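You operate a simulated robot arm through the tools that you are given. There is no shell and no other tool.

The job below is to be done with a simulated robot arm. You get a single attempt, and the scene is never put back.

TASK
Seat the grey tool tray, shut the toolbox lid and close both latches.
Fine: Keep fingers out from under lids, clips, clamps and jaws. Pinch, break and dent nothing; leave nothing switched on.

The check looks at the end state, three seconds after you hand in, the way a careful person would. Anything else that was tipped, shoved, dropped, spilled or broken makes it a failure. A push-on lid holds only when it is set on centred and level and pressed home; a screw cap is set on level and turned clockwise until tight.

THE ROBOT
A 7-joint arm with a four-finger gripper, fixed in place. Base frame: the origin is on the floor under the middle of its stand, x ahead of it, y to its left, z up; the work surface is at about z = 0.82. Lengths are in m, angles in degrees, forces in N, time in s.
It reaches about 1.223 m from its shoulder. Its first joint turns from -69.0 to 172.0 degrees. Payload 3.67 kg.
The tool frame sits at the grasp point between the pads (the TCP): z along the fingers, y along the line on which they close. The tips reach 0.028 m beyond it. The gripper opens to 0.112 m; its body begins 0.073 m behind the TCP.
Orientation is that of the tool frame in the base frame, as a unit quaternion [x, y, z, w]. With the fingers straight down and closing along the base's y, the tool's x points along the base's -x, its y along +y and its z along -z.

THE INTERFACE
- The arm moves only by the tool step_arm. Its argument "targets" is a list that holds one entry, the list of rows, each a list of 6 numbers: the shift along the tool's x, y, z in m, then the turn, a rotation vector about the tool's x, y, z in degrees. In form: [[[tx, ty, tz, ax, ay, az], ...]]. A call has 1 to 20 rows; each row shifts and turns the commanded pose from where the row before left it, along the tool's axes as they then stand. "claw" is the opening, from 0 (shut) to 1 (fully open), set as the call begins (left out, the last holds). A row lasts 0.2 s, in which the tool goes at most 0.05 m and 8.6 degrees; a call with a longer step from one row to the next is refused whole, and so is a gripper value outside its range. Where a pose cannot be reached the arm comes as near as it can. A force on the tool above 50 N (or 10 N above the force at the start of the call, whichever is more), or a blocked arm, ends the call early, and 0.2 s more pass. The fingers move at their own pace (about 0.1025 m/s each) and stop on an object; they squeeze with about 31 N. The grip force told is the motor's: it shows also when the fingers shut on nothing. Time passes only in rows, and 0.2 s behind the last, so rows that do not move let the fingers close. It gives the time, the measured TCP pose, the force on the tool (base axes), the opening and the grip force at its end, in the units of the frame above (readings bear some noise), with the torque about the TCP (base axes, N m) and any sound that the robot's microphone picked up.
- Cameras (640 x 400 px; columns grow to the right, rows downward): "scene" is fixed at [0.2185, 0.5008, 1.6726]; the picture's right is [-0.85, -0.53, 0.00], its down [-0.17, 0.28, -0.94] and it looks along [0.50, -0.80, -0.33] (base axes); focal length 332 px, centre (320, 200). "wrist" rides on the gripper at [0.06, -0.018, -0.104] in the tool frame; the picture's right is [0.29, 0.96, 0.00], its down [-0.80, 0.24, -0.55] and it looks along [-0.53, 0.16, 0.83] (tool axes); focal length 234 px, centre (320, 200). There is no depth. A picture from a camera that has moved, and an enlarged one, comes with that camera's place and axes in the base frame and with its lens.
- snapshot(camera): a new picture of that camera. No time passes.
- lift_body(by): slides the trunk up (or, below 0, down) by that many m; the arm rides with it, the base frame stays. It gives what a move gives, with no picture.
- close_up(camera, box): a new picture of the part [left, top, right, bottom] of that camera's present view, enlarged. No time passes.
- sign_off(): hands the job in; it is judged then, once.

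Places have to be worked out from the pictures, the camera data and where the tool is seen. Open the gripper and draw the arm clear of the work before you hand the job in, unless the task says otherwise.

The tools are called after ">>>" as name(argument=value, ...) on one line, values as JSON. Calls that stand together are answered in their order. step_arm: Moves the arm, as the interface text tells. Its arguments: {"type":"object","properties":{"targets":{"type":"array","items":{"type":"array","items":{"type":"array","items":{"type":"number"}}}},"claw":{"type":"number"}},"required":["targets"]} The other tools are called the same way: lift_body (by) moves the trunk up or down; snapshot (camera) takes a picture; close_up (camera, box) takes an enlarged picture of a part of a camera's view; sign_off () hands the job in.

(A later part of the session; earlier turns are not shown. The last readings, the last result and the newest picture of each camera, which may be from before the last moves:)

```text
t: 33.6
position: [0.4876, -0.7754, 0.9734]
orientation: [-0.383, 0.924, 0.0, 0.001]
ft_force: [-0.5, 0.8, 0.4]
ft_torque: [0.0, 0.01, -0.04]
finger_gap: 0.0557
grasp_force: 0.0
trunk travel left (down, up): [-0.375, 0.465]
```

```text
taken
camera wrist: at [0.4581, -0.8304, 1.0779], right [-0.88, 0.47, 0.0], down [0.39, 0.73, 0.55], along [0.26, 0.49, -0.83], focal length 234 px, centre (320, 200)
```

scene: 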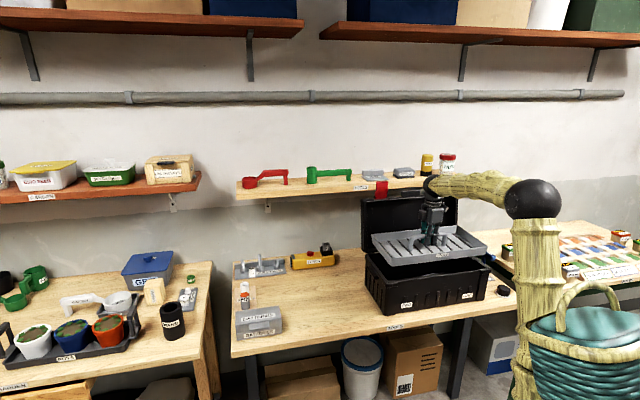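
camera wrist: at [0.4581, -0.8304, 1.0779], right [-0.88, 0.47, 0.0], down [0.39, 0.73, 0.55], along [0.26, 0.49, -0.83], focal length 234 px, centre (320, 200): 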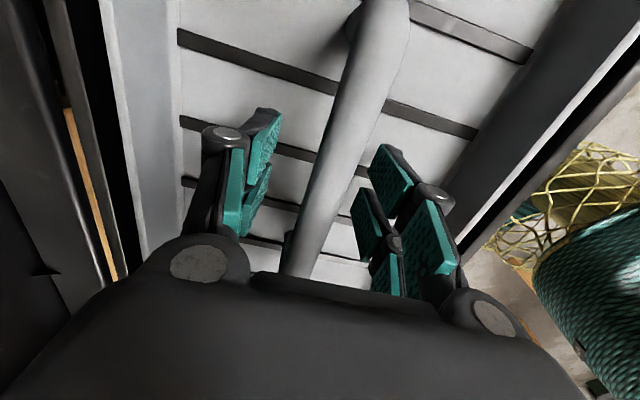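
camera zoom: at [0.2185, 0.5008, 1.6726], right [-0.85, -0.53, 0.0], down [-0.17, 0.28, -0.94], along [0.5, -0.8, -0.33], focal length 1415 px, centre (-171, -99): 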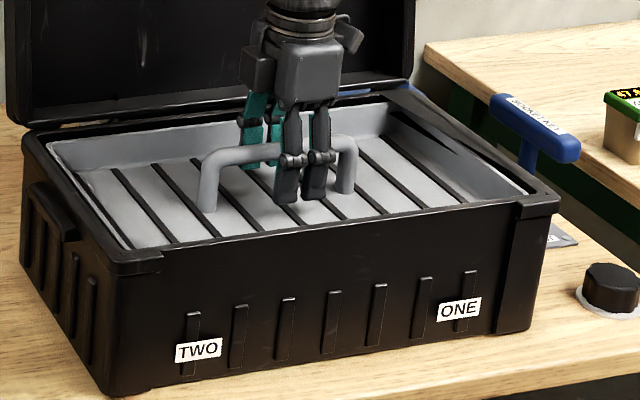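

The fingers opened and the tray stayed put. I rise straight up and look down at the seated tray.

>>> step_arm(targets=[[[0, 0, -0.01, 0, 0, 0], [0, 0, -0.02, 0, 0, 0], [0, 0, -0.03, 0, 0, 0], [0, 0.02, -0.03, 0, 0, 0], [0, 0.02, -0.03, 0, 0, 0], [0, 0.02, -0.03, 0, 0, 0], [0, 0.02, -0.03, 0, 0, 0], [0, 0.02, -0.03, 0, 0, 0], [0, 0, -0.03, 0, 0, 0], [0, 0, 0, 0, 0, 0]]])

>>> snapshot(camera="wrist")

>>> close_up(camera="scene", box=[360, 225, 510, 315])

>>> close_up(camera="scene", box=[440, 235, 500, 280])

>>> close_up(camera="scene", box=[365, 240, 425, 285])

```text
t: 35.8
position: [0.4169, -0.7059, 1.2159]
orientation: [-0.383, 0.924, 0.0, 0.0]
ft_force: [0.5, 0.1, 0.2]
ft_torque: [0.02, 0.04, -0.01]
finger_gap: 0.0558
grasp_force: 0.1
trunk travel left (down, up): [-0.375, 0.465]
```

```text
taken
camera wrist: at [0.3871, -0.7604, 1.32], right [-0.88, 0.47, 0.0], down [0.39, 0.73, 0.55], along [0.26, 0.49, -0.83], focal length 234 px, centre (320, 200)
```

wrist: 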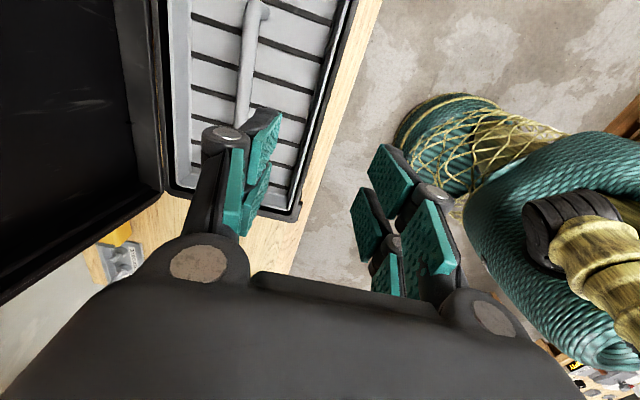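

```text
4.27 times, centred on (435, 270) of scene
camera zoom: at [0.2185, 0.5008, 1.6726], right [-0.85, -0.53, 0.0], down [-0.17, 0.28, -0.94], along [0.5, -0.8, -0.33], focal length 1415 px, centre (-171, -99)
```

zoom: 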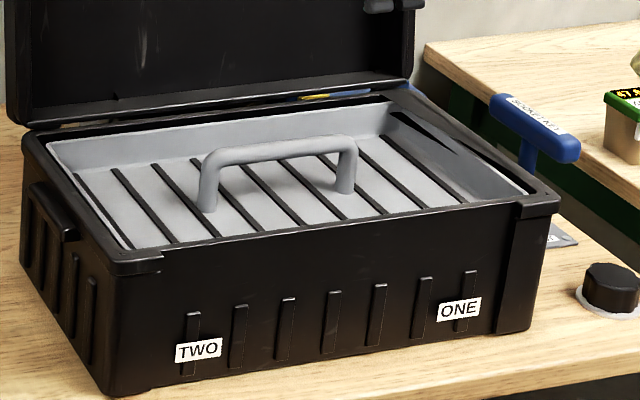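

```text
8.89 times, centred on (470, 258) of scene
camera zoom: at [0.2185, 0.5008, 1.6726], right [-0.85, -0.53, 0.0], down [-0.17, 0.28, -0.94], along [0.5, -0.8, -0.33], focal length 2947 px, centre (-1013, -311)
```

zoom: 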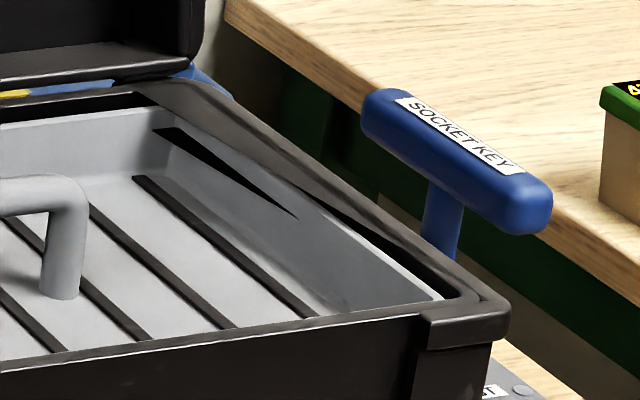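

```text
8.89 times, centred on (395, 262) of scene
camera zoom: at [0.2185, 0.5008, 1.6726], right [-0.85, -0.53, 0.0], down [-0.17, 0.28, -0.94], along [0.5, -0.8, -0.33], focal length 2947 px, centre (-347, -356)
```

zoom: 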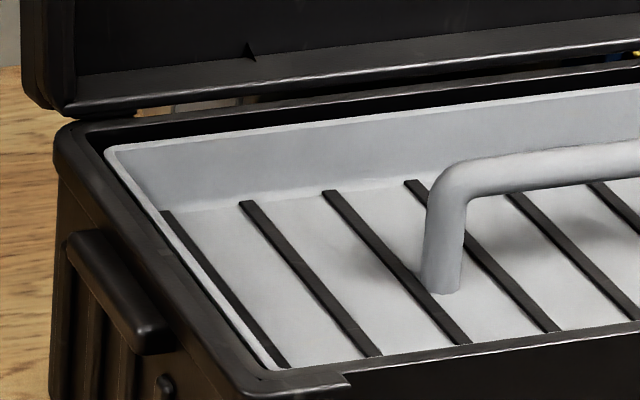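

The tray seems unmoved. I shift right and up so the wrist camera can look across the whole box from its right end.

>>> step_arm(targets=[[[0.03, 0, -0.03, 0, 0, 0], [0.03, 0, -0.03, 0, 0, 0], [0.03, 0, -0.03, 0, 0, 0], [0.03, 0, -0.03, 0, 0, 0], [0.03, 0, -0.03, 0, 0, 0], [0.03, 0, 0, 0, 0, 0], [0, 0, 0, 0, 0, 0]]])

>>> snapshot(camera="wrist")

>>> snapshot(camera="scene")

```text
t: 37.4
position: [0.2919, -0.8281, 1.3676]
orientation: [-0.383, 0.924, 0.0, 0.0]
ft_force: [1.3, 0.1, 0.2]
ft_torque: [-0.08, 0.0, 0.02]
finger_gap: 0.0562
grasp_force: 0.1
trunk travel left (down, up): [-0.375, 0.465]
```

```text
taken
camera wrist: at [0.2622, -0.8838, 1.4724], right [-0.88, 0.47, 0.0], down [0.39, 0.73, 0.55], along [0.26, 0.49, -0.83], focal length 234 px, centre (320, 200)
```

wrist: 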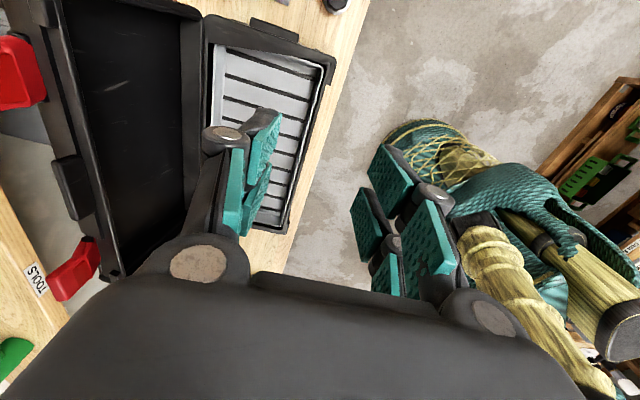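

```text
taken
```

scene: 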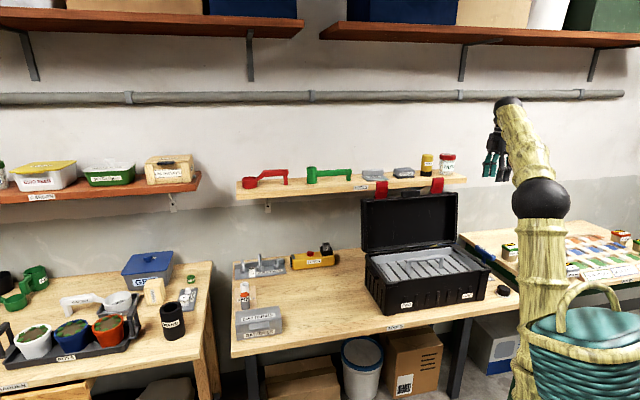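

Now the box is visible from above. I zoom to check the tray's fit on all four sides and to see the lid and latches.

>>> close_up(camera="wrist", box=[190, 0, 350, 120])

>>> close_up(camera="wrist", box=[190, 120, 350, 240])

>>> close_up(camera="wrist", box=[0, 0, 220, 320])

>>> close_up(camera="scene", box=[350, 165, 470, 265])

```text
3.33 times, centred on (270, 60) of wrist
camera zoom: at [0.2622, -0.8838, 1.4724], right [-0.88, 0.47, 0.0], down [0.39, 0.73, 0.55], along [0.26, 0.49, -0.83], focal length 781 px, centre (487, 667)
```

zoom: 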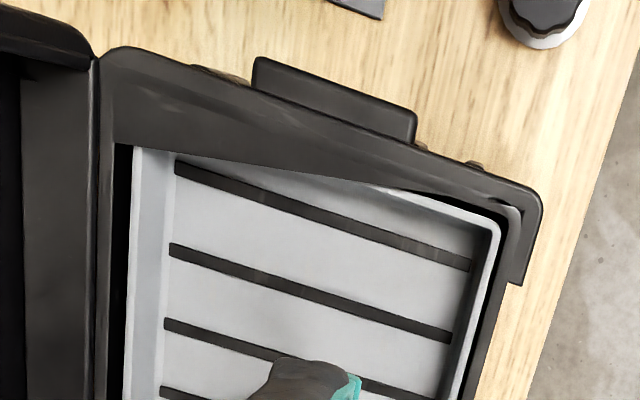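

```text
3.33 times, centred on (270, 180) of wrist
camera zoom: at [0.2622, -0.8838, 1.4724], right [-0.88, 0.47, 0.0], down [0.39, 0.73, 0.55], along [0.26, 0.49, -0.83], focal length 781 px, centre (487, 267)
```

zoom: 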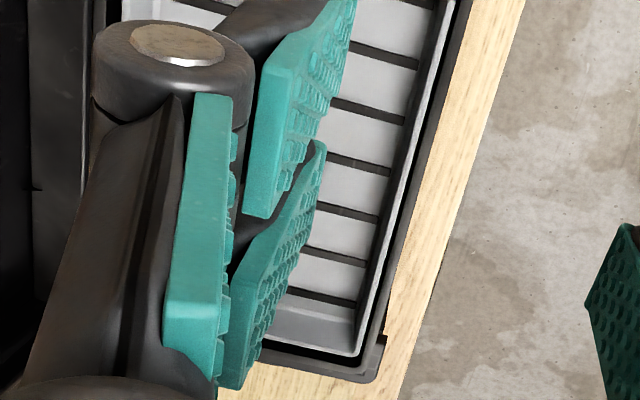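

```text
1.25 times, centred on (110, 160) of wrist
camera zoom: at [0.2622, -0.8838, 1.4724], right [-0.88, 0.47, 0.0], down [0.39, 0.73, 0.55], along [0.26, 0.49, -0.83], focal length 293 px, centre (582, 250)
```

zoom: 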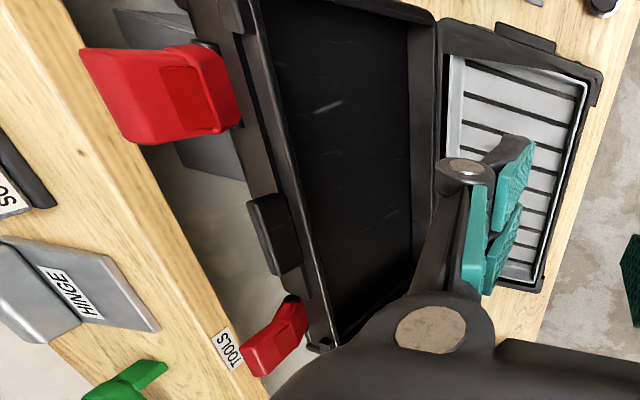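

```text
4.00 times, centred on (410, 215) of scene
camera zoom: at [0.2185, 0.5008, 1.6726], right [-0.85, -0.53, 0.0], down [-0.17, 0.28, -0.94], along [0.5, -0.8, -0.33], focal length 1326 px, centre (-40, 140)
```

zoom: 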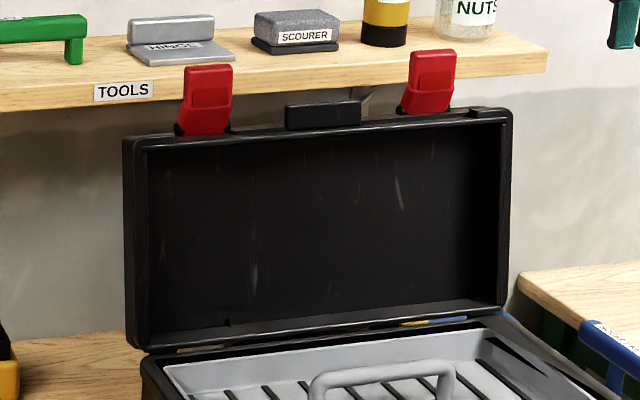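

The tray lies below the box rim on all sides; the wide dark web at the back-right corner is only part of the rim's look. Next is the lid, so I inspect the handle block, the latches and the space behind it.

>>> close_up(camera="wrist", box=[20, 100, 140, 300])

>>> close_up(camera="wrist", box=[0, 0, 110, 120])

>>> close_up(camera="scene", box=[375, 165, 455, 215])

>>> close_up(camera="scene", box=[372, 170, 402, 200])

```text
2.00 times, centred on (80, 200) of wrist
camera zoom: at [0.2622, -0.8838, 1.4724], right [-0.88, 0.47, 0.0], down [0.39, 0.73, 0.55], along [0.26, 0.49, -0.83], focal length 468 px, centre (800, 200)
```

zoom: 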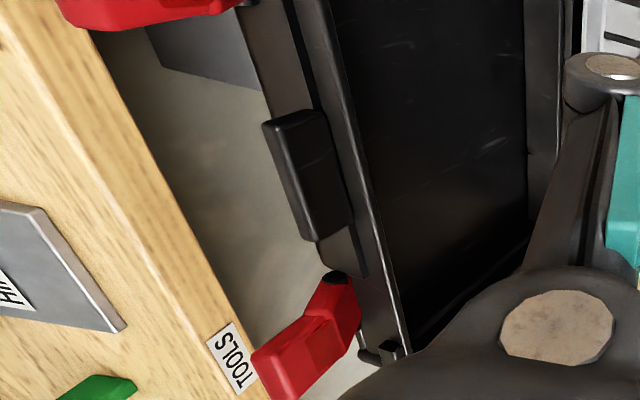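

```text
3.33 times, centred on (55, 60) of wrist
camera zoom: at [0.2622, -0.8838, 1.4724], right [-0.88, 0.47, 0.0], down [0.39, 0.73, 0.55], along [0.26, 0.49, -0.83], focal length 781 px, centre (1203, 667)
```

zoom: 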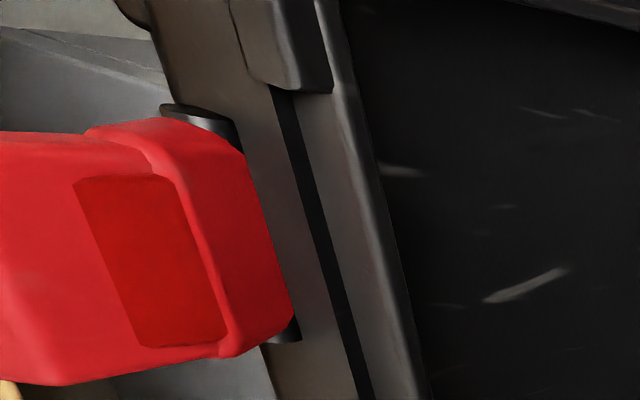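

```text
8.00 times, centred on (415, 190) of scene
camera zoom: at [0.2185, 0.5008, 1.6726], right [-0.85, -0.53, 0.0], down [-0.17, 0.28, -0.94], along [0.5, -0.8, -0.33], focal length 2652 px, centre (-440, 280)
```

zoom: 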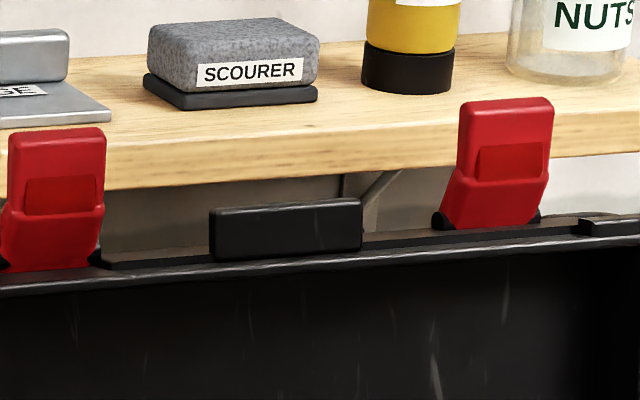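

```text
13.33 times, centred on (387, 185) of scene
camera zoom: at [0.2185, 0.5008, 1.6726], right [-0.85, -0.53, 0.0], down [-0.17, 0.28, -0.94], along [0.5, -0.8, -0.33], focal length 4420 px, centre (-573, 400)
```

zoom: 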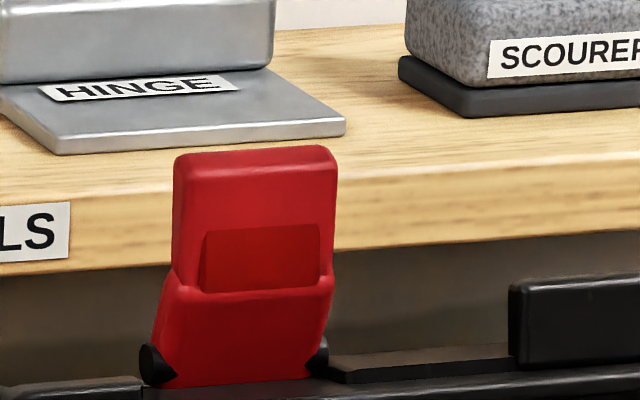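

The lid's handle block sits near p≈-0.20, q≈1.07, z≈1.205, with the hinge near q≈1.008, z≈0.965, so the lid leans back about 15°. The shelf front is at q≈1.164. I move above the handle block for a closer look.

>>> step_arm(targets=[[[-0.03, -0.02, 0, 0, 0, 0], [-0.03, -0.03, 0, 0, 0, 0], [-0.03, -0.03, 0, 0, 0, 0], [-0.03, -0.03, 0, 0, 0, 0], [-0.03, -0.03, 0, 0, 0, 0], [-0.03, -0.03, 0, 0, 0, 0], [0, -0.03, 0, 0, 0, 0], [0, -0.03, 0, 0, 0, 0], [0, 0, 0, 0, 0, 0], [0, 0, 0, 0, 0, 0]]])

>>> snapshot(camera="wrist")

>>> snapshot(camera="scene")

```text
t: 39.6
position: [0.5071, -0.8236, 1.3492]
orientation: [-0.382, 0.924, 0.001, 0.0]
ft_force: [0.3, -0.2, -0.3]
ft_torque: [0.05, -0.06, -0.01]
finger_gap: 0.0561
grasp_force: 0.0
out of reach, approached as far as the arm can: row 5, 6, 7, 8
trunk travel left (down, up): [-0.375, 0.465]
```

```text
taken
camera wrist: at [0.4775, -0.8791, 1.453], right [-0.88, 0.47, 0.0], down [0.39, 0.73, 0.56], along [0.26, 0.49, -0.83], focal length 234 px, centre (320, 200)
```

wrist: 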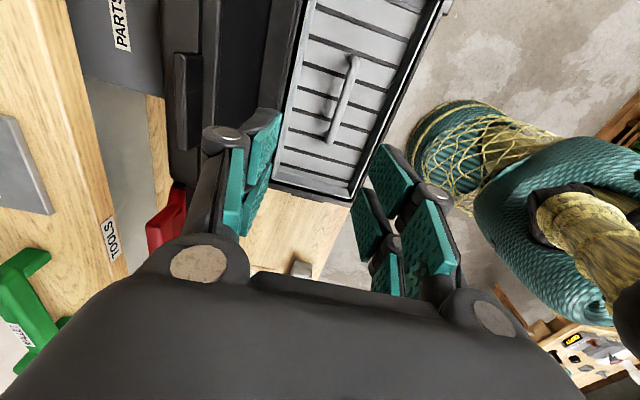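

```text
taken
```

scene: 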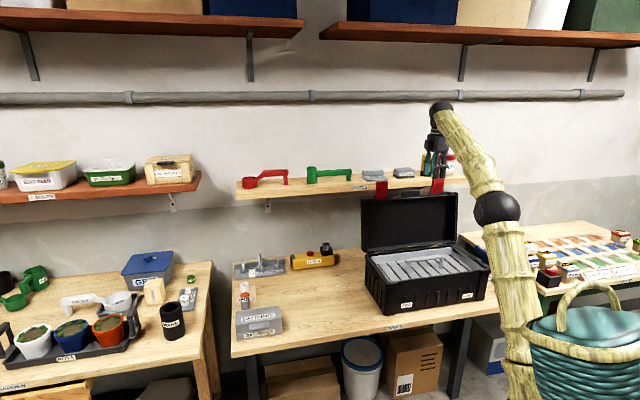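

The arm can't go that far with fingers straight down (it stopped at q≈0.94), so I'll reach over with the fingers tilted forward. First I measure the handle block from this closer viewpoint.

>>> close_up(camera="wrist", box=[140, 0, 300, 100])

>>> close_up(camera="wrist", box=[140, 90, 300, 190])

>>> close_up(camera="scene", box=[390, 170, 430, 210])

```text
4.00 times, centred on (220, 50) of wrist
camera zoom: at [0.4775, -0.8791, 1.453], right [-0.88, 0.47, 0.0], down [0.39, 0.73, 0.56], along [0.26, 0.49, -0.83], focal length 937 px, centre (720, 800)
```

zoom: 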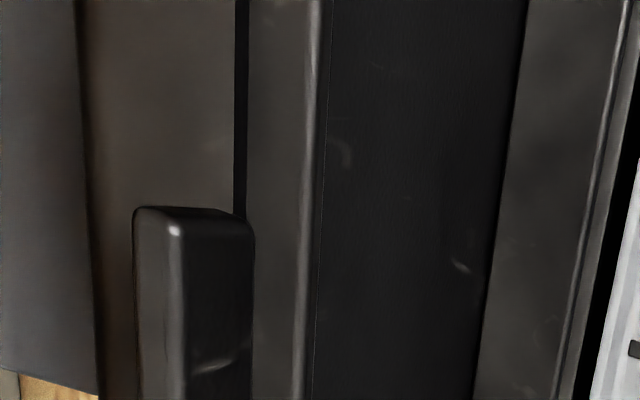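

```text
4.00 times, centred on (220, 140) of wrist
camera zoom: at [0.4775, -0.8791, 1.453], right [-0.88, 0.47, 0.0], down [0.39, 0.73, 0.56], along [0.26, 0.49, -0.83], focal length 937 px, centre (720, 440)
```

zoom: 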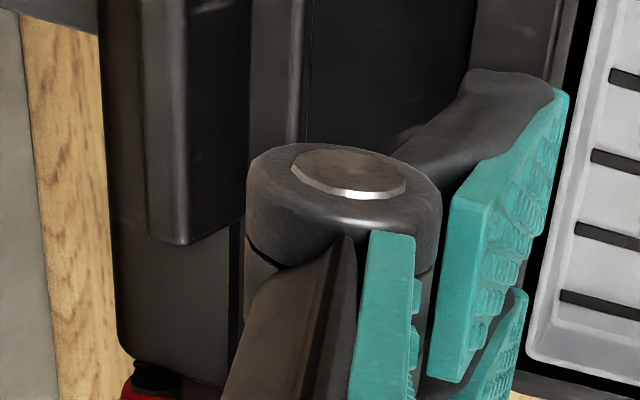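

```text
10.00 times, centred on (410, 190) of scene
camera zoom: at [0.2185, 0.5008, 1.6726], right [-0.85, -0.53, 0.0], down [-0.17, 0.28, -0.94], along [0.5, -0.8, -0.33], focal length 3315 px, centre (-580, 300)
```

zoom: 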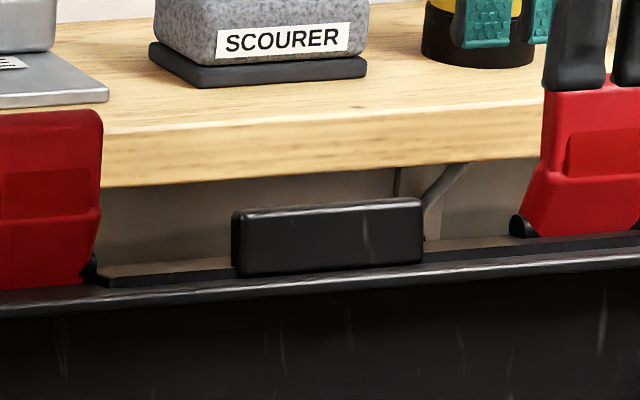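

The block spans p≈-0.246…-0.157, about 14 mm thick and 26 mm tall on the lid's front face. With the hinge known, I'll pull the lid forward, then grip the block and follow the arc down. I first raise the trunk 0.15 m for reach.

>>> lift_body(by=0.15)

>>> step_arm(targets=[[[0, 0, 0, 7.5, 0, 0], [0, 0, 0, 7.5, 0, 0], [0, 0, 0, 7.5, 0, 0], [0, 0, 0, 7.5, 0, 0], [0, 0, 0, 0, 0, 0]]], claw=0.8)

>>> snapshot(camera="scene")

>>> snapshot(camera="wrist")

```text
t: 41.4
position: [0.5087, -0.8233, 1.4989]
orientation: [-0.383, 0.924, 0.0, 0.001]
ft_force: [-0.2, 0.1, -0.3]
ft_torque: [0.01, -0.01, 0.0]
finger_gap: 0.056
grasp_force: 0.0
trunk travel left (down, up): [-0.525, 0.315]
```

```text
t: 42.6
position: [0.5084, -0.8247, 1.4988]
orientation: [-0.369, 0.893, -0.238, 0.099]
ft_force: [1.1, -0.6, 0.1]
ft_torque: [0.03, -0.04, -0.01]
finger_gap: 0.0894
grasp_force: 0.0
trunk travel left (down, up): [-0.525, 0.315]
```

```text
taken
```

scene: 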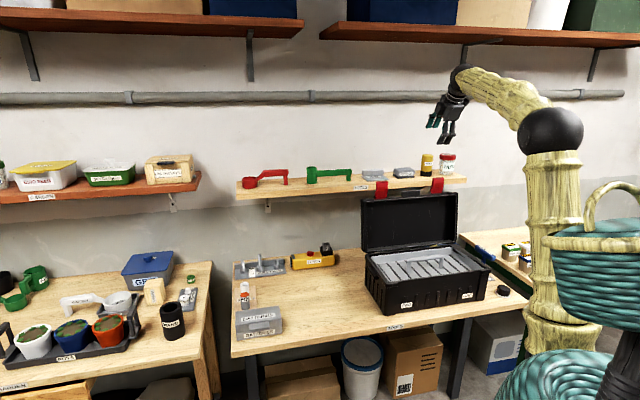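

```text
taken
camera wrist: at [0.4408, -0.8414, 1.5978], right [-0.79, 0.38, -0.48], down [0.22, 0.91, 0.36], along [0.57, 0.18, -0.8], focal length 234 px, centre (320, 200)
```

wrist: 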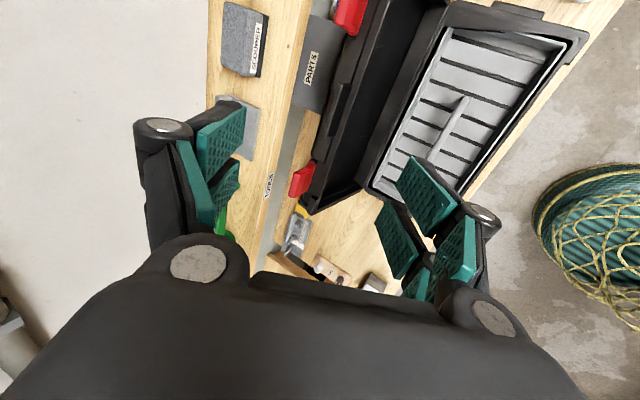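

The tool now points 30° forward-down. I move to the pre-approach point above and in front of the handle block, at about q≈1.0, z≈1.29.

>>> step_arm(targets=[[[-0.0037, 0.009, 0.0345, 0, 0, 0], [-0.0037, 0.009, 0.0345, 0, 0, 0], [-0.0037, 0.009, 0.0345, 0, 0, 0], [-0.0037, 0.009, 0.0345, 0, 0, 0], [-0.0037, 0.009, 0.0345, 0, 0, 0], [-0.0037, 0.009, 0.0343, 0, 0, 0], [0, 0, 0, 0, 0, 0]]])

>>> snapshot(camera="wrist")

>>> close_up(camera="scene", box=[360, 120, 480, 220])

```text
t: 44.2
position: [0.5647, -0.8434, 1.2955]
orientation: [-0.369, 0.892, -0.24, 0.099]
ft_force: [0.8, 0.2, -0.1]
ft_torque: [0.01, 0.0, -0.01]
finger_gap: 0.0894
grasp_force: 0.0
trunk travel left (down, up): [-0.525, 0.315]
```

```text
taken
camera wrist: at [0.4965, -0.8593, 1.3948], right [-0.79, 0.38, -0.48], down [0.22, 0.91, 0.36], along [0.57, 0.18, -0.8], focal length 234 px, centre (320, 200)
```

wrist: 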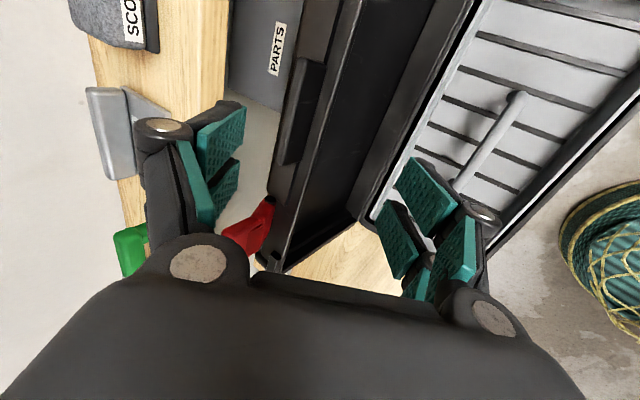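

```text
4.00 times, centred on (420, 170) of scene
camera zoom: at [0.2185, 0.5008, 1.6726], right [-0.85, -0.53, 0.0], down [-0.17, 0.28, -0.94], along [0.5, -0.8, -0.33], focal length 1326 px, centre (-80, 320)
```

zoom: 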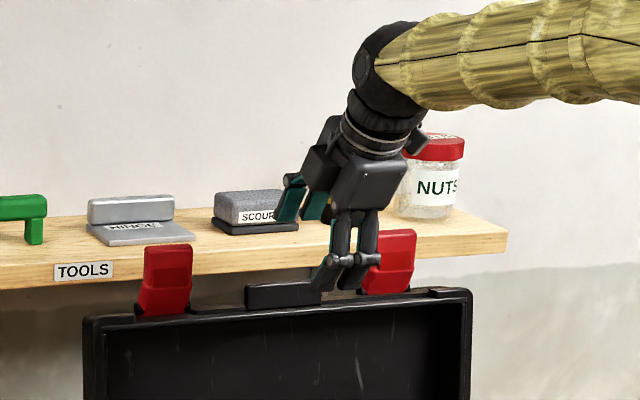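

The hand is in place and the block is visible between the finger pairs. I zoom on it to confirm where the rear fingers will pass.

>>> close_up(camera="wrist", box=[180, 40, 380, 190])

>>> close_up(camera="scene", box=[405, 160, 465, 205])

```text
2.67 times, centred on (280, 115) of wrist
camera zoom: at [0.4965, -0.8593, 1.3948], right [-0.79, 0.38, -0.48], down [0.22, 0.91, 0.36], along [0.57, 0.18, -0.8], focal length 624 px, centre (427, 427)
```

zoom: 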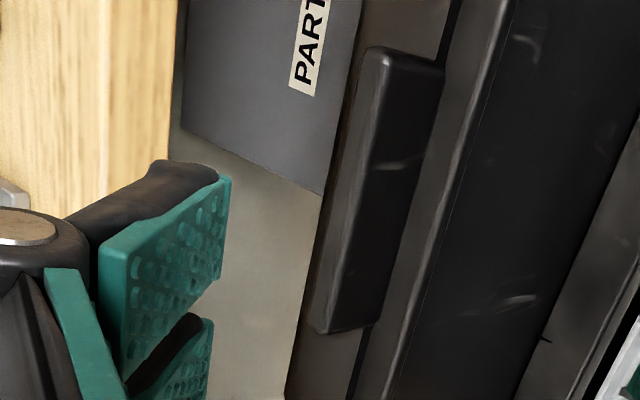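

```text
8.89 times, centred on (435, 182) of scene
camera zoom: at [0.2185, 0.5008, 1.6726], right [-0.85, -0.53, 0.0], down [-0.17, 0.28, -0.94], along [0.5, -0.8, -0.33], focal length 2947 px, centre (-702, 356)
```

zoom: 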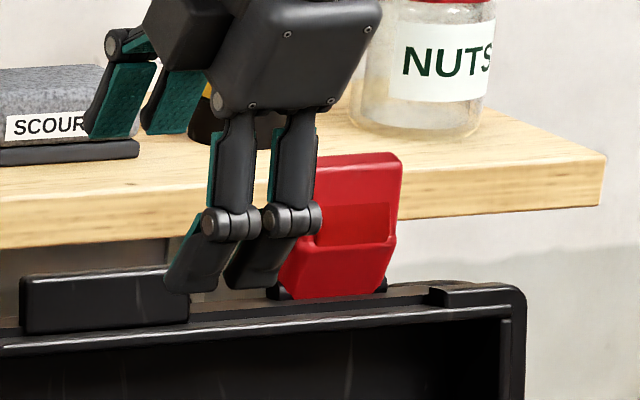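

Block position is confirmed: its top-back edge is at q≈1.0785, z≈1.2145, and the rear pads will pass about 14 mm behind it. I advance along the fingers in two stages.

>>> step_arm(targets=[[[0.004, 0, 0.02, 0, 0, 0], [0, 0, 0.02, 0, 0, 0], [0, 0, 0.02, 0, 0, 0], [0, 0, 0, 0, 0, 0]]])

>>> close_up(camera="wrist", box=[130, 0, 380, 190])

>>> close_up(camera="scene", box=[375, 145, 475, 215])

```text
t: 45.2
position: [0.5793, -0.8682, 1.2429]
orientation: [-0.368, 0.893, -0.239, 0.099]
ft_force: [-0.8, -0.1, -0.1]
ft_torque: [-0.02, 0.0, 0.0]
finger_gap: 0.0897
grasp_force: 0.1
trunk travel left (down, up): [-0.525, 0.315]
```

```text
2.11 times, centred on (255, 95) of wrist
camera zoom: at [0.5118, -0.8845, 1.342], right [-0.79, 0.38, -0.48], down [0.22, 0.91, 0.36], along [0.57, 0.18, -0.8], focal length 493 px, centre (457, 421)
```

zoom: 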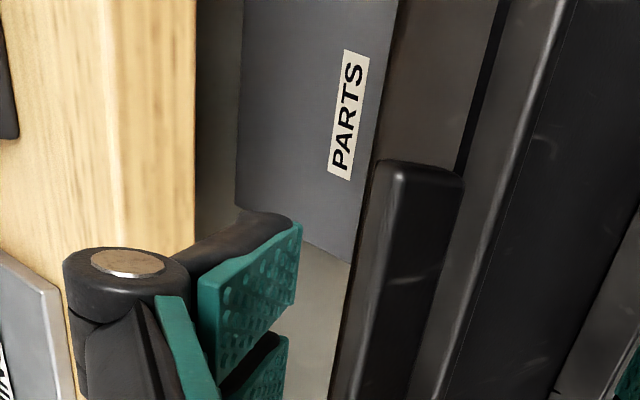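

```text
5.71 times, centred on (425, 180) of scene
camera zoom: at [0.2185, 0.5008, 1.6726], right [-0.85, -0.53, 0.0], down [-0.17, 0.28, -0.94], along [0.5, -0.8, -0.33], focal length 1894 px, centre (-280, 314)
```

zoom: 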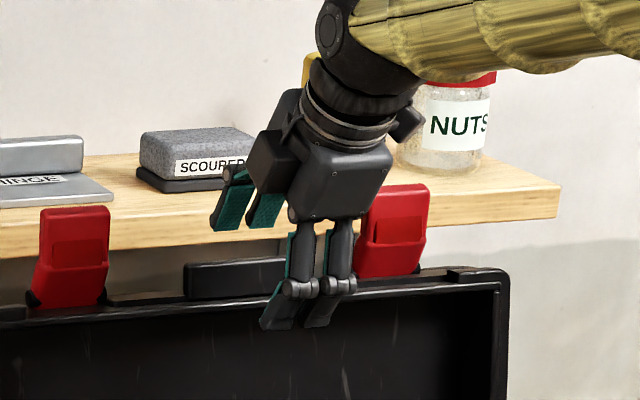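

Clearances look right, so I advance 40 mm more so the rear fingertips sit behind the block.

>>> step_arm(targets=[[[-0.002, 0, 0.02, 0, 0, 0], [0, 0, 0.02, 0, 0, 0], [0, 0, 0, 0, 0, 0]]])

>>> close_up(camera="wrist", box=[130, 0, 480, 260])

>>> close_up(camera="scene", box=[375, 145, 475, 215])

```text
t: 46.0
position: [0.5972, -0.8817, 1.2093]
orientation: [-0.37, 0.892, -0.239, 0.1]
ft_force: [0.5, -0.3, 0.2]
ft_torque: [0.02, 0.0, 0.01]
finger_gap: 0.0896
grasp_force: 0.1
trunk travel left (down, up): [-0.525, 0.315]
```

```text
1.54 times, centred on (305, 130) of wrist
camera zoom: at [0.5288, -0.8981, 1.3076], right [-0.79, 0.38, -0.48], down [0.22, 0.91, 0.36], along [0.57, 0.18, -0.8], focal length 360 px, centre (343, 308)
```

zoom: 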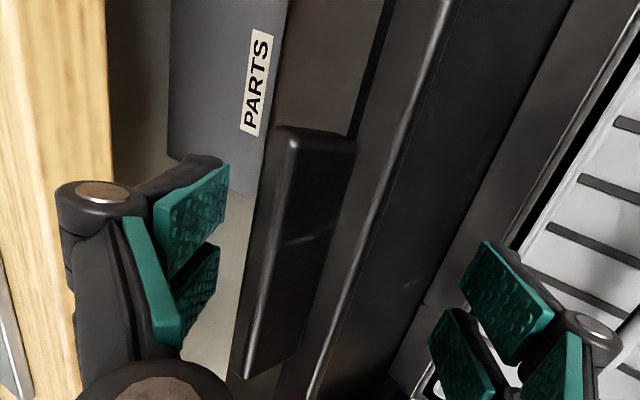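

```text
5.71 times, centred on (425, 180) of scene
camera zoom: at [0.2185, 0.5008, 1.6726], right [-0.85, -0.53, 0.0], down [-0.17, 0.28, -0.94], along [0.5, -0.8, -0.33], focal length 1894 px, centre (-280, 314)
```

zoom: 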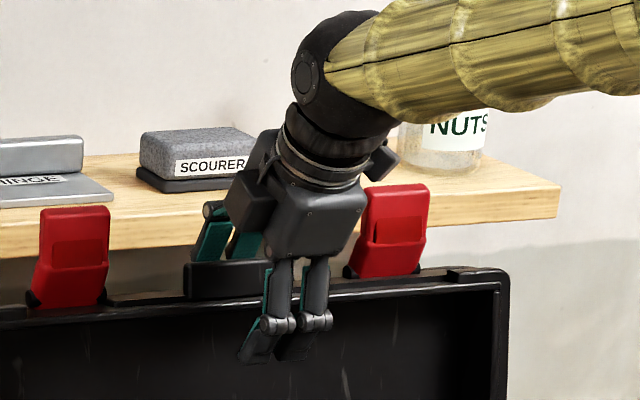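

The rear fingers are behind the block and the front pair is clear in front of the lid. I now pull gently toward the robot to bring the lid near vertical, watching the force.

>>> step_arm(targets=[[[0, 0.0079, -0.0037, 0, 0, 0], [0, 0.0079, -0.0037, 0, 0, 0], [0, 0.0079, -0.0037, 0, 0, 0], [0, 0.0079, -0.0038, 0, 0, 0], [0, 0.0077, -0.0038, 0, 0, 0], [0, 0, 0, 0, 0, 0]]])

>>> close_up(camera="wrist", box=[130, 0, 480, 260])

>>> close_up(camera="scene", box=[350, 145, 490, 265])

```text
t: 47.4
position: [0.5669, -0.8523, 1.2026]
orientation: [-0.37, 0.893, -0.238, 0.099]
ft_force: [2.3, -2.3, 3.1]
ft_torque: [-0.03, 0.02, 0.02]
finger_gap: 0.0919
grasp_force: 1.6
trunk travel left (down, up): [-0.525, 0.315]
```

```text
1.54 times, centred on (305, 130) of wrist
camera zoom: at [0.4986, -0.8695, 1.3018], right [-0.79, 0.38, -0.48], down [0.22, 0.91, 0.36], along [0.57, 0.18, -0.8], focal length 360 px, centre (343, 308)
```

zoom: 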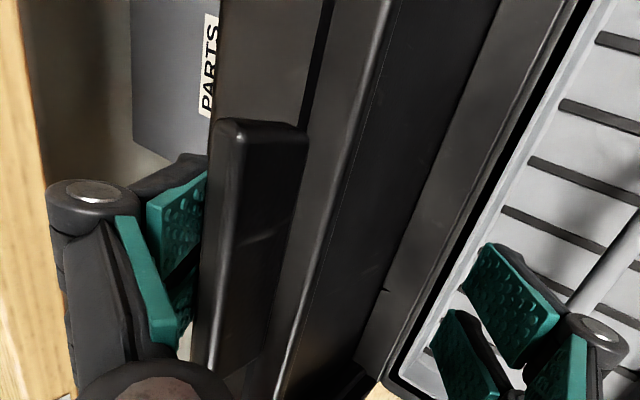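

```text
3.33 times, centred on (420, 205) of scene
camera zoom: at [0.2185, 0.5008, 1.6726], right [-0.85, -0.53, 0.0], down [-0.17, 0.28, -0.94], along [0.5, -0.8, -0.33], focal length 1105 px, centre (-13, 183)
```

zoom: 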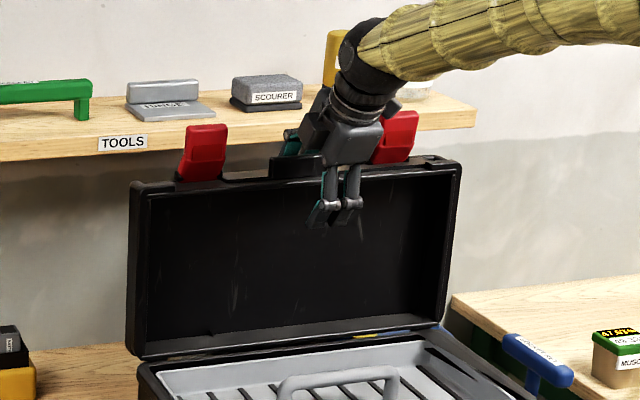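

The lid moved forward with about 4.5 N of reaction held statically, which suggests hinge friction. I back the fingers off 8 mm to see whether the lid stays where it is.

>>> step_arm(targets=[[[0, -0.004, 0, 0, 0, 0], [0, -0.004, 0, 0, 0, 0], [0, 0, 0, 0, 0, 0], [0, 0, 0, 0, 0, 0]]])

>>> close_up(camera="wrist", box=[130, 0, 480, 260])

>>> close_up(camera="scene", box=[350, 145, 490, 265])

```text
t: 48.4
position: [0.5716, -0.8585, 1.2078]
orientation: [-0.37, 0.892, -0.24, 0.099]
ft_force: [-0.2, 0.0, 0.4]
ft_torque: [-0.03, -0.02, -0.01]
finger_gap: 0.0896
grasp_force: 0.1
trunk travel left (down, up): [-0.525, 0.315]
```

```text
1.54 times, centred on (305, 130) of wrist
camera zoom: at [0.5035, -0.8747, 1.3068], right [-0.79, 0.38, -0.48], down [0.22, 0.91, 0.36], along [0.57, 0.18, -0.8], focal length 360 px, centre (343, 308)
```

zoom: 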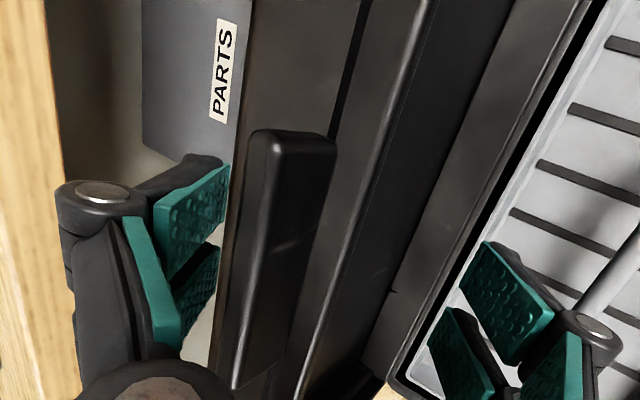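

```text
3.33 times, centred on (420, 205) of scene
camera zoom: at [0.2185, 0.5008, 1.6726], right [-0.85, -0.53, 0.0], down [-0.17, 0.28, -0.94], along [0.5, -0.8, -0.33], focal length 1105 px, centre (-13, 183)
```

zoom: 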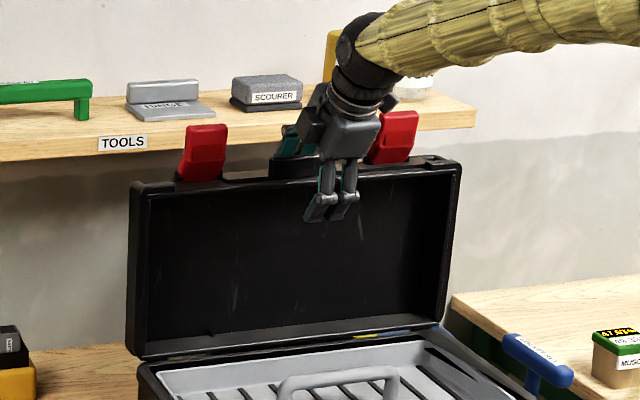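

The lid holds itself by hinge friction. I narrow the fingers to about 62 mm so the front pair could catch it early, keeping the rear pair just behind the block, then continue pulling to about 15° past vertical.

>>> step_arm(targets=[[[0, -0.007, 0, 0, 0, 0], [0, -0.007, 0, 0, 0, 0], [0, 0, 0, 0, 0, 0], [0, 0.0076, -0.0046, 0, 0, 0], [0, 0.0076, -0.0046, 0, 0, 0], [0, 0.0076, -0.0047, 0, 0, 0], [0, 0.0077, -0.0047, 0, 0, 0], [0, 0.0077, -0.0046, 0, 0, 0], [0, 0, 0, 0, 0, 0]]], claw=0.55)

>>> close_up(camera="wrist", box=[130, 0, 480, 260])

>>> close_up(camera="scene", box=[350, 145, 490, 265])

```text
t: 50.4
position: [0.5491, -0.8315, 1.2148]
orientation: [-0.37, 0.893, -0.238, 0.098]
ft_force: [1.2, -1.7, 1.8]
ft_torque: [-0.05, -0.01, -0.01]
finger_gap: 0.0624
grasp_force: 1.0
trunk travel left (down, up): [-0.525, 0.315]
```

```text
1.54 times, centred on (305, 130) of wrist
camera zoom: at [0.4808, -0.8488, 1.3144], right [-0.79, 0.38, -0.48], down [0.22, 0.91, 0.36], along [0.57, 0.18, -0.8], focal length 360 px, centre (343, 308)
```

zoom: 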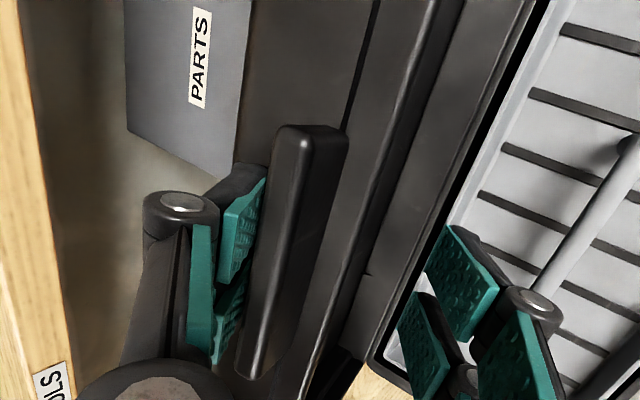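

```text
3.33 times, centred on (420, 205) of scene
camera zoom: at [0.2185, 0.5008, 1.6726], right [-0.85, -0.53, 0.0], down [-0.17, 0.28, -0.94], along [0.5, -0.8, -0.33], focal length 1105 px, centre (-13, 183)
```

zoom: 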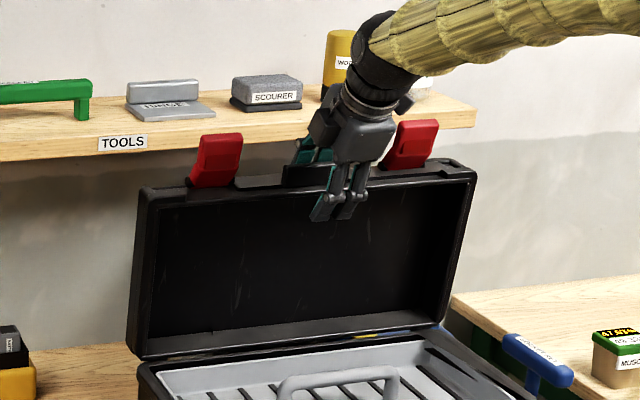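

The lid is now about 5° past vertical with only 2–3 N of resistance. I continue pulling along the arc to about 15°.

>>> step_arm(targets=[[[0, 0.0078, -0.0042, 0, 0, 0], [0, 0.0078, -0.0041, 0, 0, 0], [0, 0.0078, -0.0038, 0, 0, 0], [0, 0.0078, -0.0037, 0, 0, 0], [0, 0.0078, -0.0035, 0, 0, 0], [0, 0, 0, 0, 0, 0]]])

>>> close_up(camera="wrist", box=[130, 0, 480, 260])

>>> close_up(camera="scene", box=[350, 145, 490, 265])

```text
t: 51.8
position: [0.5166, -0.8033, 1.2132]
orientation: [-0.37, 0.892, -0.239, 0.099]
ft_force: [0.6, 0.7, 0.2]
ft_torque: [0.02, -0.03, 0.02]
finger_gap: 0.0621
grasp_force: 0.2
trunk travel left (down, up): [-0.525, 0.315]
```

```text
1.54 times, centred on (305, 130) of wrist
camera zoom: at [0.4496, -0.8205, 1.3113], right [-0.79, 0.38, -0.48], down [0.22, 0.91, 0.36], along [0.57, 0.18, -0.8], focal length 360 px, centre (343, 308)
```

zoom: 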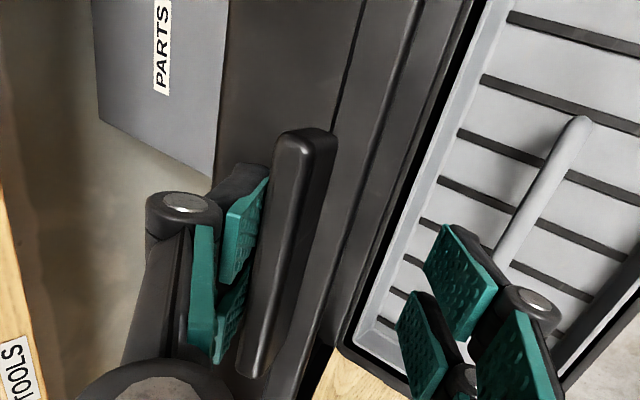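

```text
3.33 times, centred on (420, 205) of scene
camera zoom: at [0.2185, 0.5008, 1.6726], right [-0.85, -0.53, 0.0], down [-0.17, 0.28, -0.94], along [0.5, -0.8, -0.33], focal length 1105 px, centre (-13, 183)
```

zoom: 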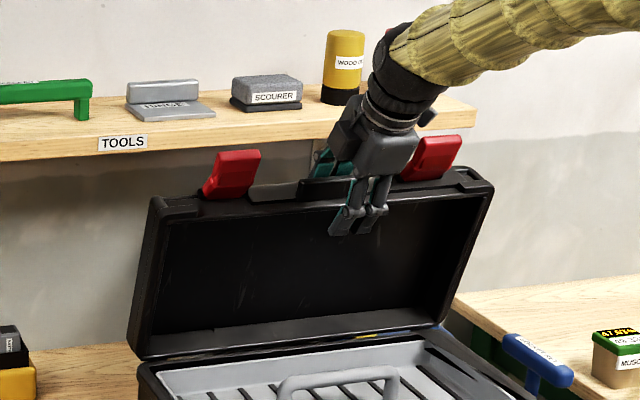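

Resistance has dropped to almost nothing at about 15°. I turn the tool back to 15° so the fingers line up with the lid and block, then check before gripping the block.

>>> step_arm(targets=[[[0, -0.0086, -0.0001, -5, 0, 0], [0, -0.0086, -0.0009, -5, 0, 0], [0, -0.0085, -0.0016, -5, 0, 0], [0, 0, 0, 0, 0, 0], [0, 0, 0, 0, 0, 0]]])

>>> close_up(camera="wrist", box=[130, 0, 480, 260])

>>> close_up(camera="scene", box=[350, 145, 490, 265])

```text
t: 53.0
position: [0.5334, -0.8209, 1.2251]
orientation: [-0.38, 0.916, -0.12, 0.05]
ft_force: [-0.2, -0.6, 0.6]
ft_torque: [0.02, 0.01, 0.01]
finger_gap: 0.0615
grasp_force: 0.2
trunk travel left (down, up): [-0.525, 0.315]
```

```text
1.54 times, centred on (305, 130) of wrist
camera zoom: at [0.4846, -0.8566, 1.3306], right [-0.86, 0.45, -0.25], down [0.3, 0.83, 0.47], along [0.42, 0.33, -0.85], focal length 360 px, centre (343, 308)
```

zoom: 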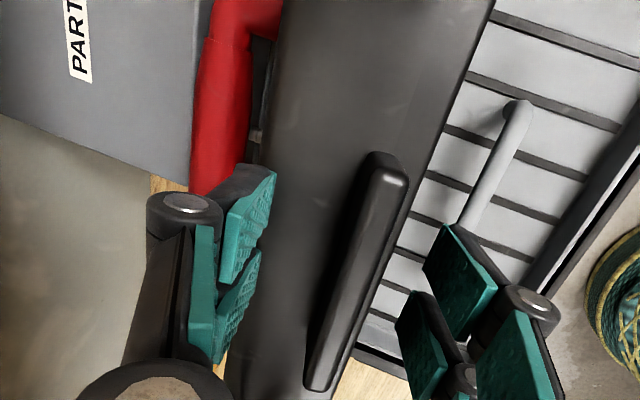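

```text
3.33 times, centred on (420, 205) of scene
camera zoom: at [0.2185, 0.5008, 1.6726], right [-0.85, -0.53, 0.0], down [-0.17, 0.28, -0.94], along [0.5, -0.8, -0.33], focal length 1105 px, centre (-13, 183)
```

zoom: 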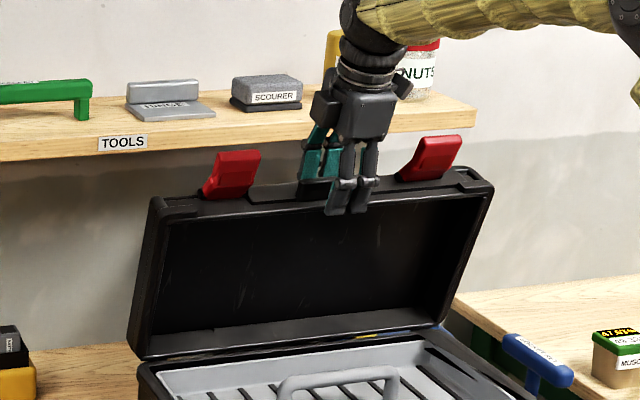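

The block lies between the pads, within about 5 mm of centre, and the lid holds still by itself. I close the fingers on the block.

>>> step_arm(targets=[[[0, 0, 0, 0, 0, 0], [0, 0, 0, 0, 0, 0], [0, 0, 0, 0, 0, 0], [0, 0, 0, 0, 0, 0]]], claw=0.0)

>>> close_up(camera="wrist", box=[130, 0, 480, 260])

>>> close_up(camera="scene", box=[350, 145, 490, 265])

```text
t: 54.0
position: [0.5338, -0.8204, 1.2253]
orientation: [-0.38, 0.916, -0.121, 0.05]
ft_force: [-1.0, 0.9, 1.7]
ft_torque: [0.0, 0.1, -0.03]
finger_gap: 0.0121
grasp_force: 30.8
trunk travel left (down, up): [-0.525, 0.315]
```

```text
1.54 times, centred on (305, 130) of wrist
camera zoom: at [0.4843, -0.8556, 1.3315], right [-0.86, 0.45, -0.25], down [0.3, 0.83, 0.47], along [0.42, 0.33, -0.85], focal length 360 px, centre (343, 308)
```

zoom: 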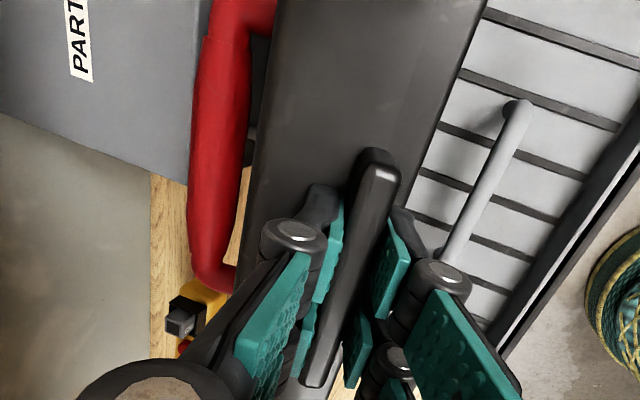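

```text
3.33 times, centred on (420, 205) of scene
camera zoom: at [0.2185, 0.5008, 1.6726], right [-0.85, -0.53, 0.0], down [-0.17, 0.28, -0.94], along [0.5, -0.8, -0.33], focal length 1105 px, centre (-13, 183)
```

zoom: 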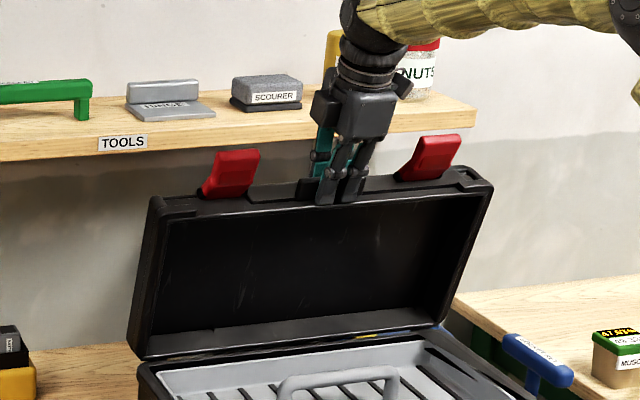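

The block is gripped (gap 12 mm, 31 N). I now swing the lid forward along the arc about the hinge, turning the tool with it, 20° first with a force check.

>>> step_arm(targets=[[[0, 0.0185, -0.00066, 4, 0, 0], [0, 0.0185, -0.00066, 4, 0, 0], [0, 0.0185, -0.00066, 4, 0, 0], [0, 0.0185, -0.00066, 4, 0, 0], [0, 0.0185, -0.00066, 4, 0, 0], [0, 0, 0, 0, 0, 0]]])

>>> close_up(camera="scene", box=[350, 145, 510, 265])

>>> snapshot(camera="wrist")

```text
t: 55.4
position: [0.4747, -0.7618, 1.194]
orientation: [-0.365, 0.881, -0.277, 0.114]
ft_force: [1.9, -2.5, 0.5]
ft_torque: [-0.16, 0.29, -0.17]
finger_gap: 0.0119
grasp_force: 31.1
trunk travel left (down, up): [-0.525, 0.315]
```

```text
3.33 times, centred on (430, 205) of scene
camera zoom: at [0.2185, 0.5008, 1.6726], right [-0.85, -0.53, 0.0], down [-0.17, 0.28, -0.94], along [0.5, -0.8, -0.33], focal length 1105 px, centre (-47, 183)
```

zoom: 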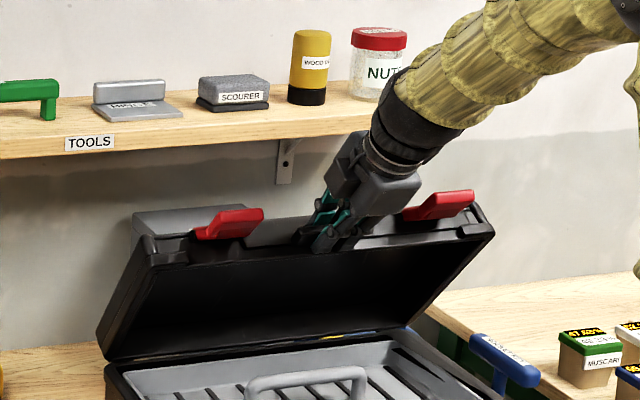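

```text
taken
camera wrist: at [0.3997, -0.7717, 1.2894], right [-0.76, 0.35, -0.55], down [0.2, 0.93, 0.32], along [0.62, 0.13, -0.77], focal length 234 px, centre (320, 200)
```

wrist: 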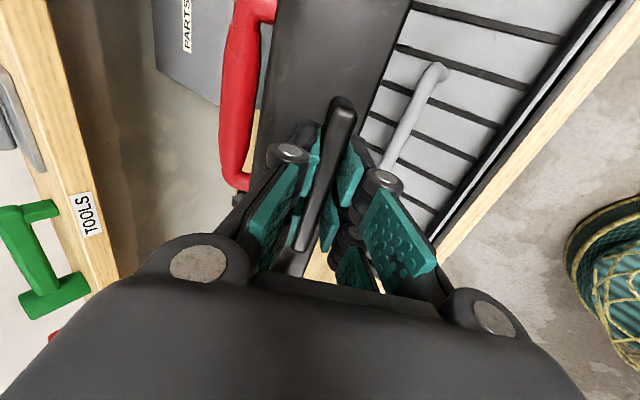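

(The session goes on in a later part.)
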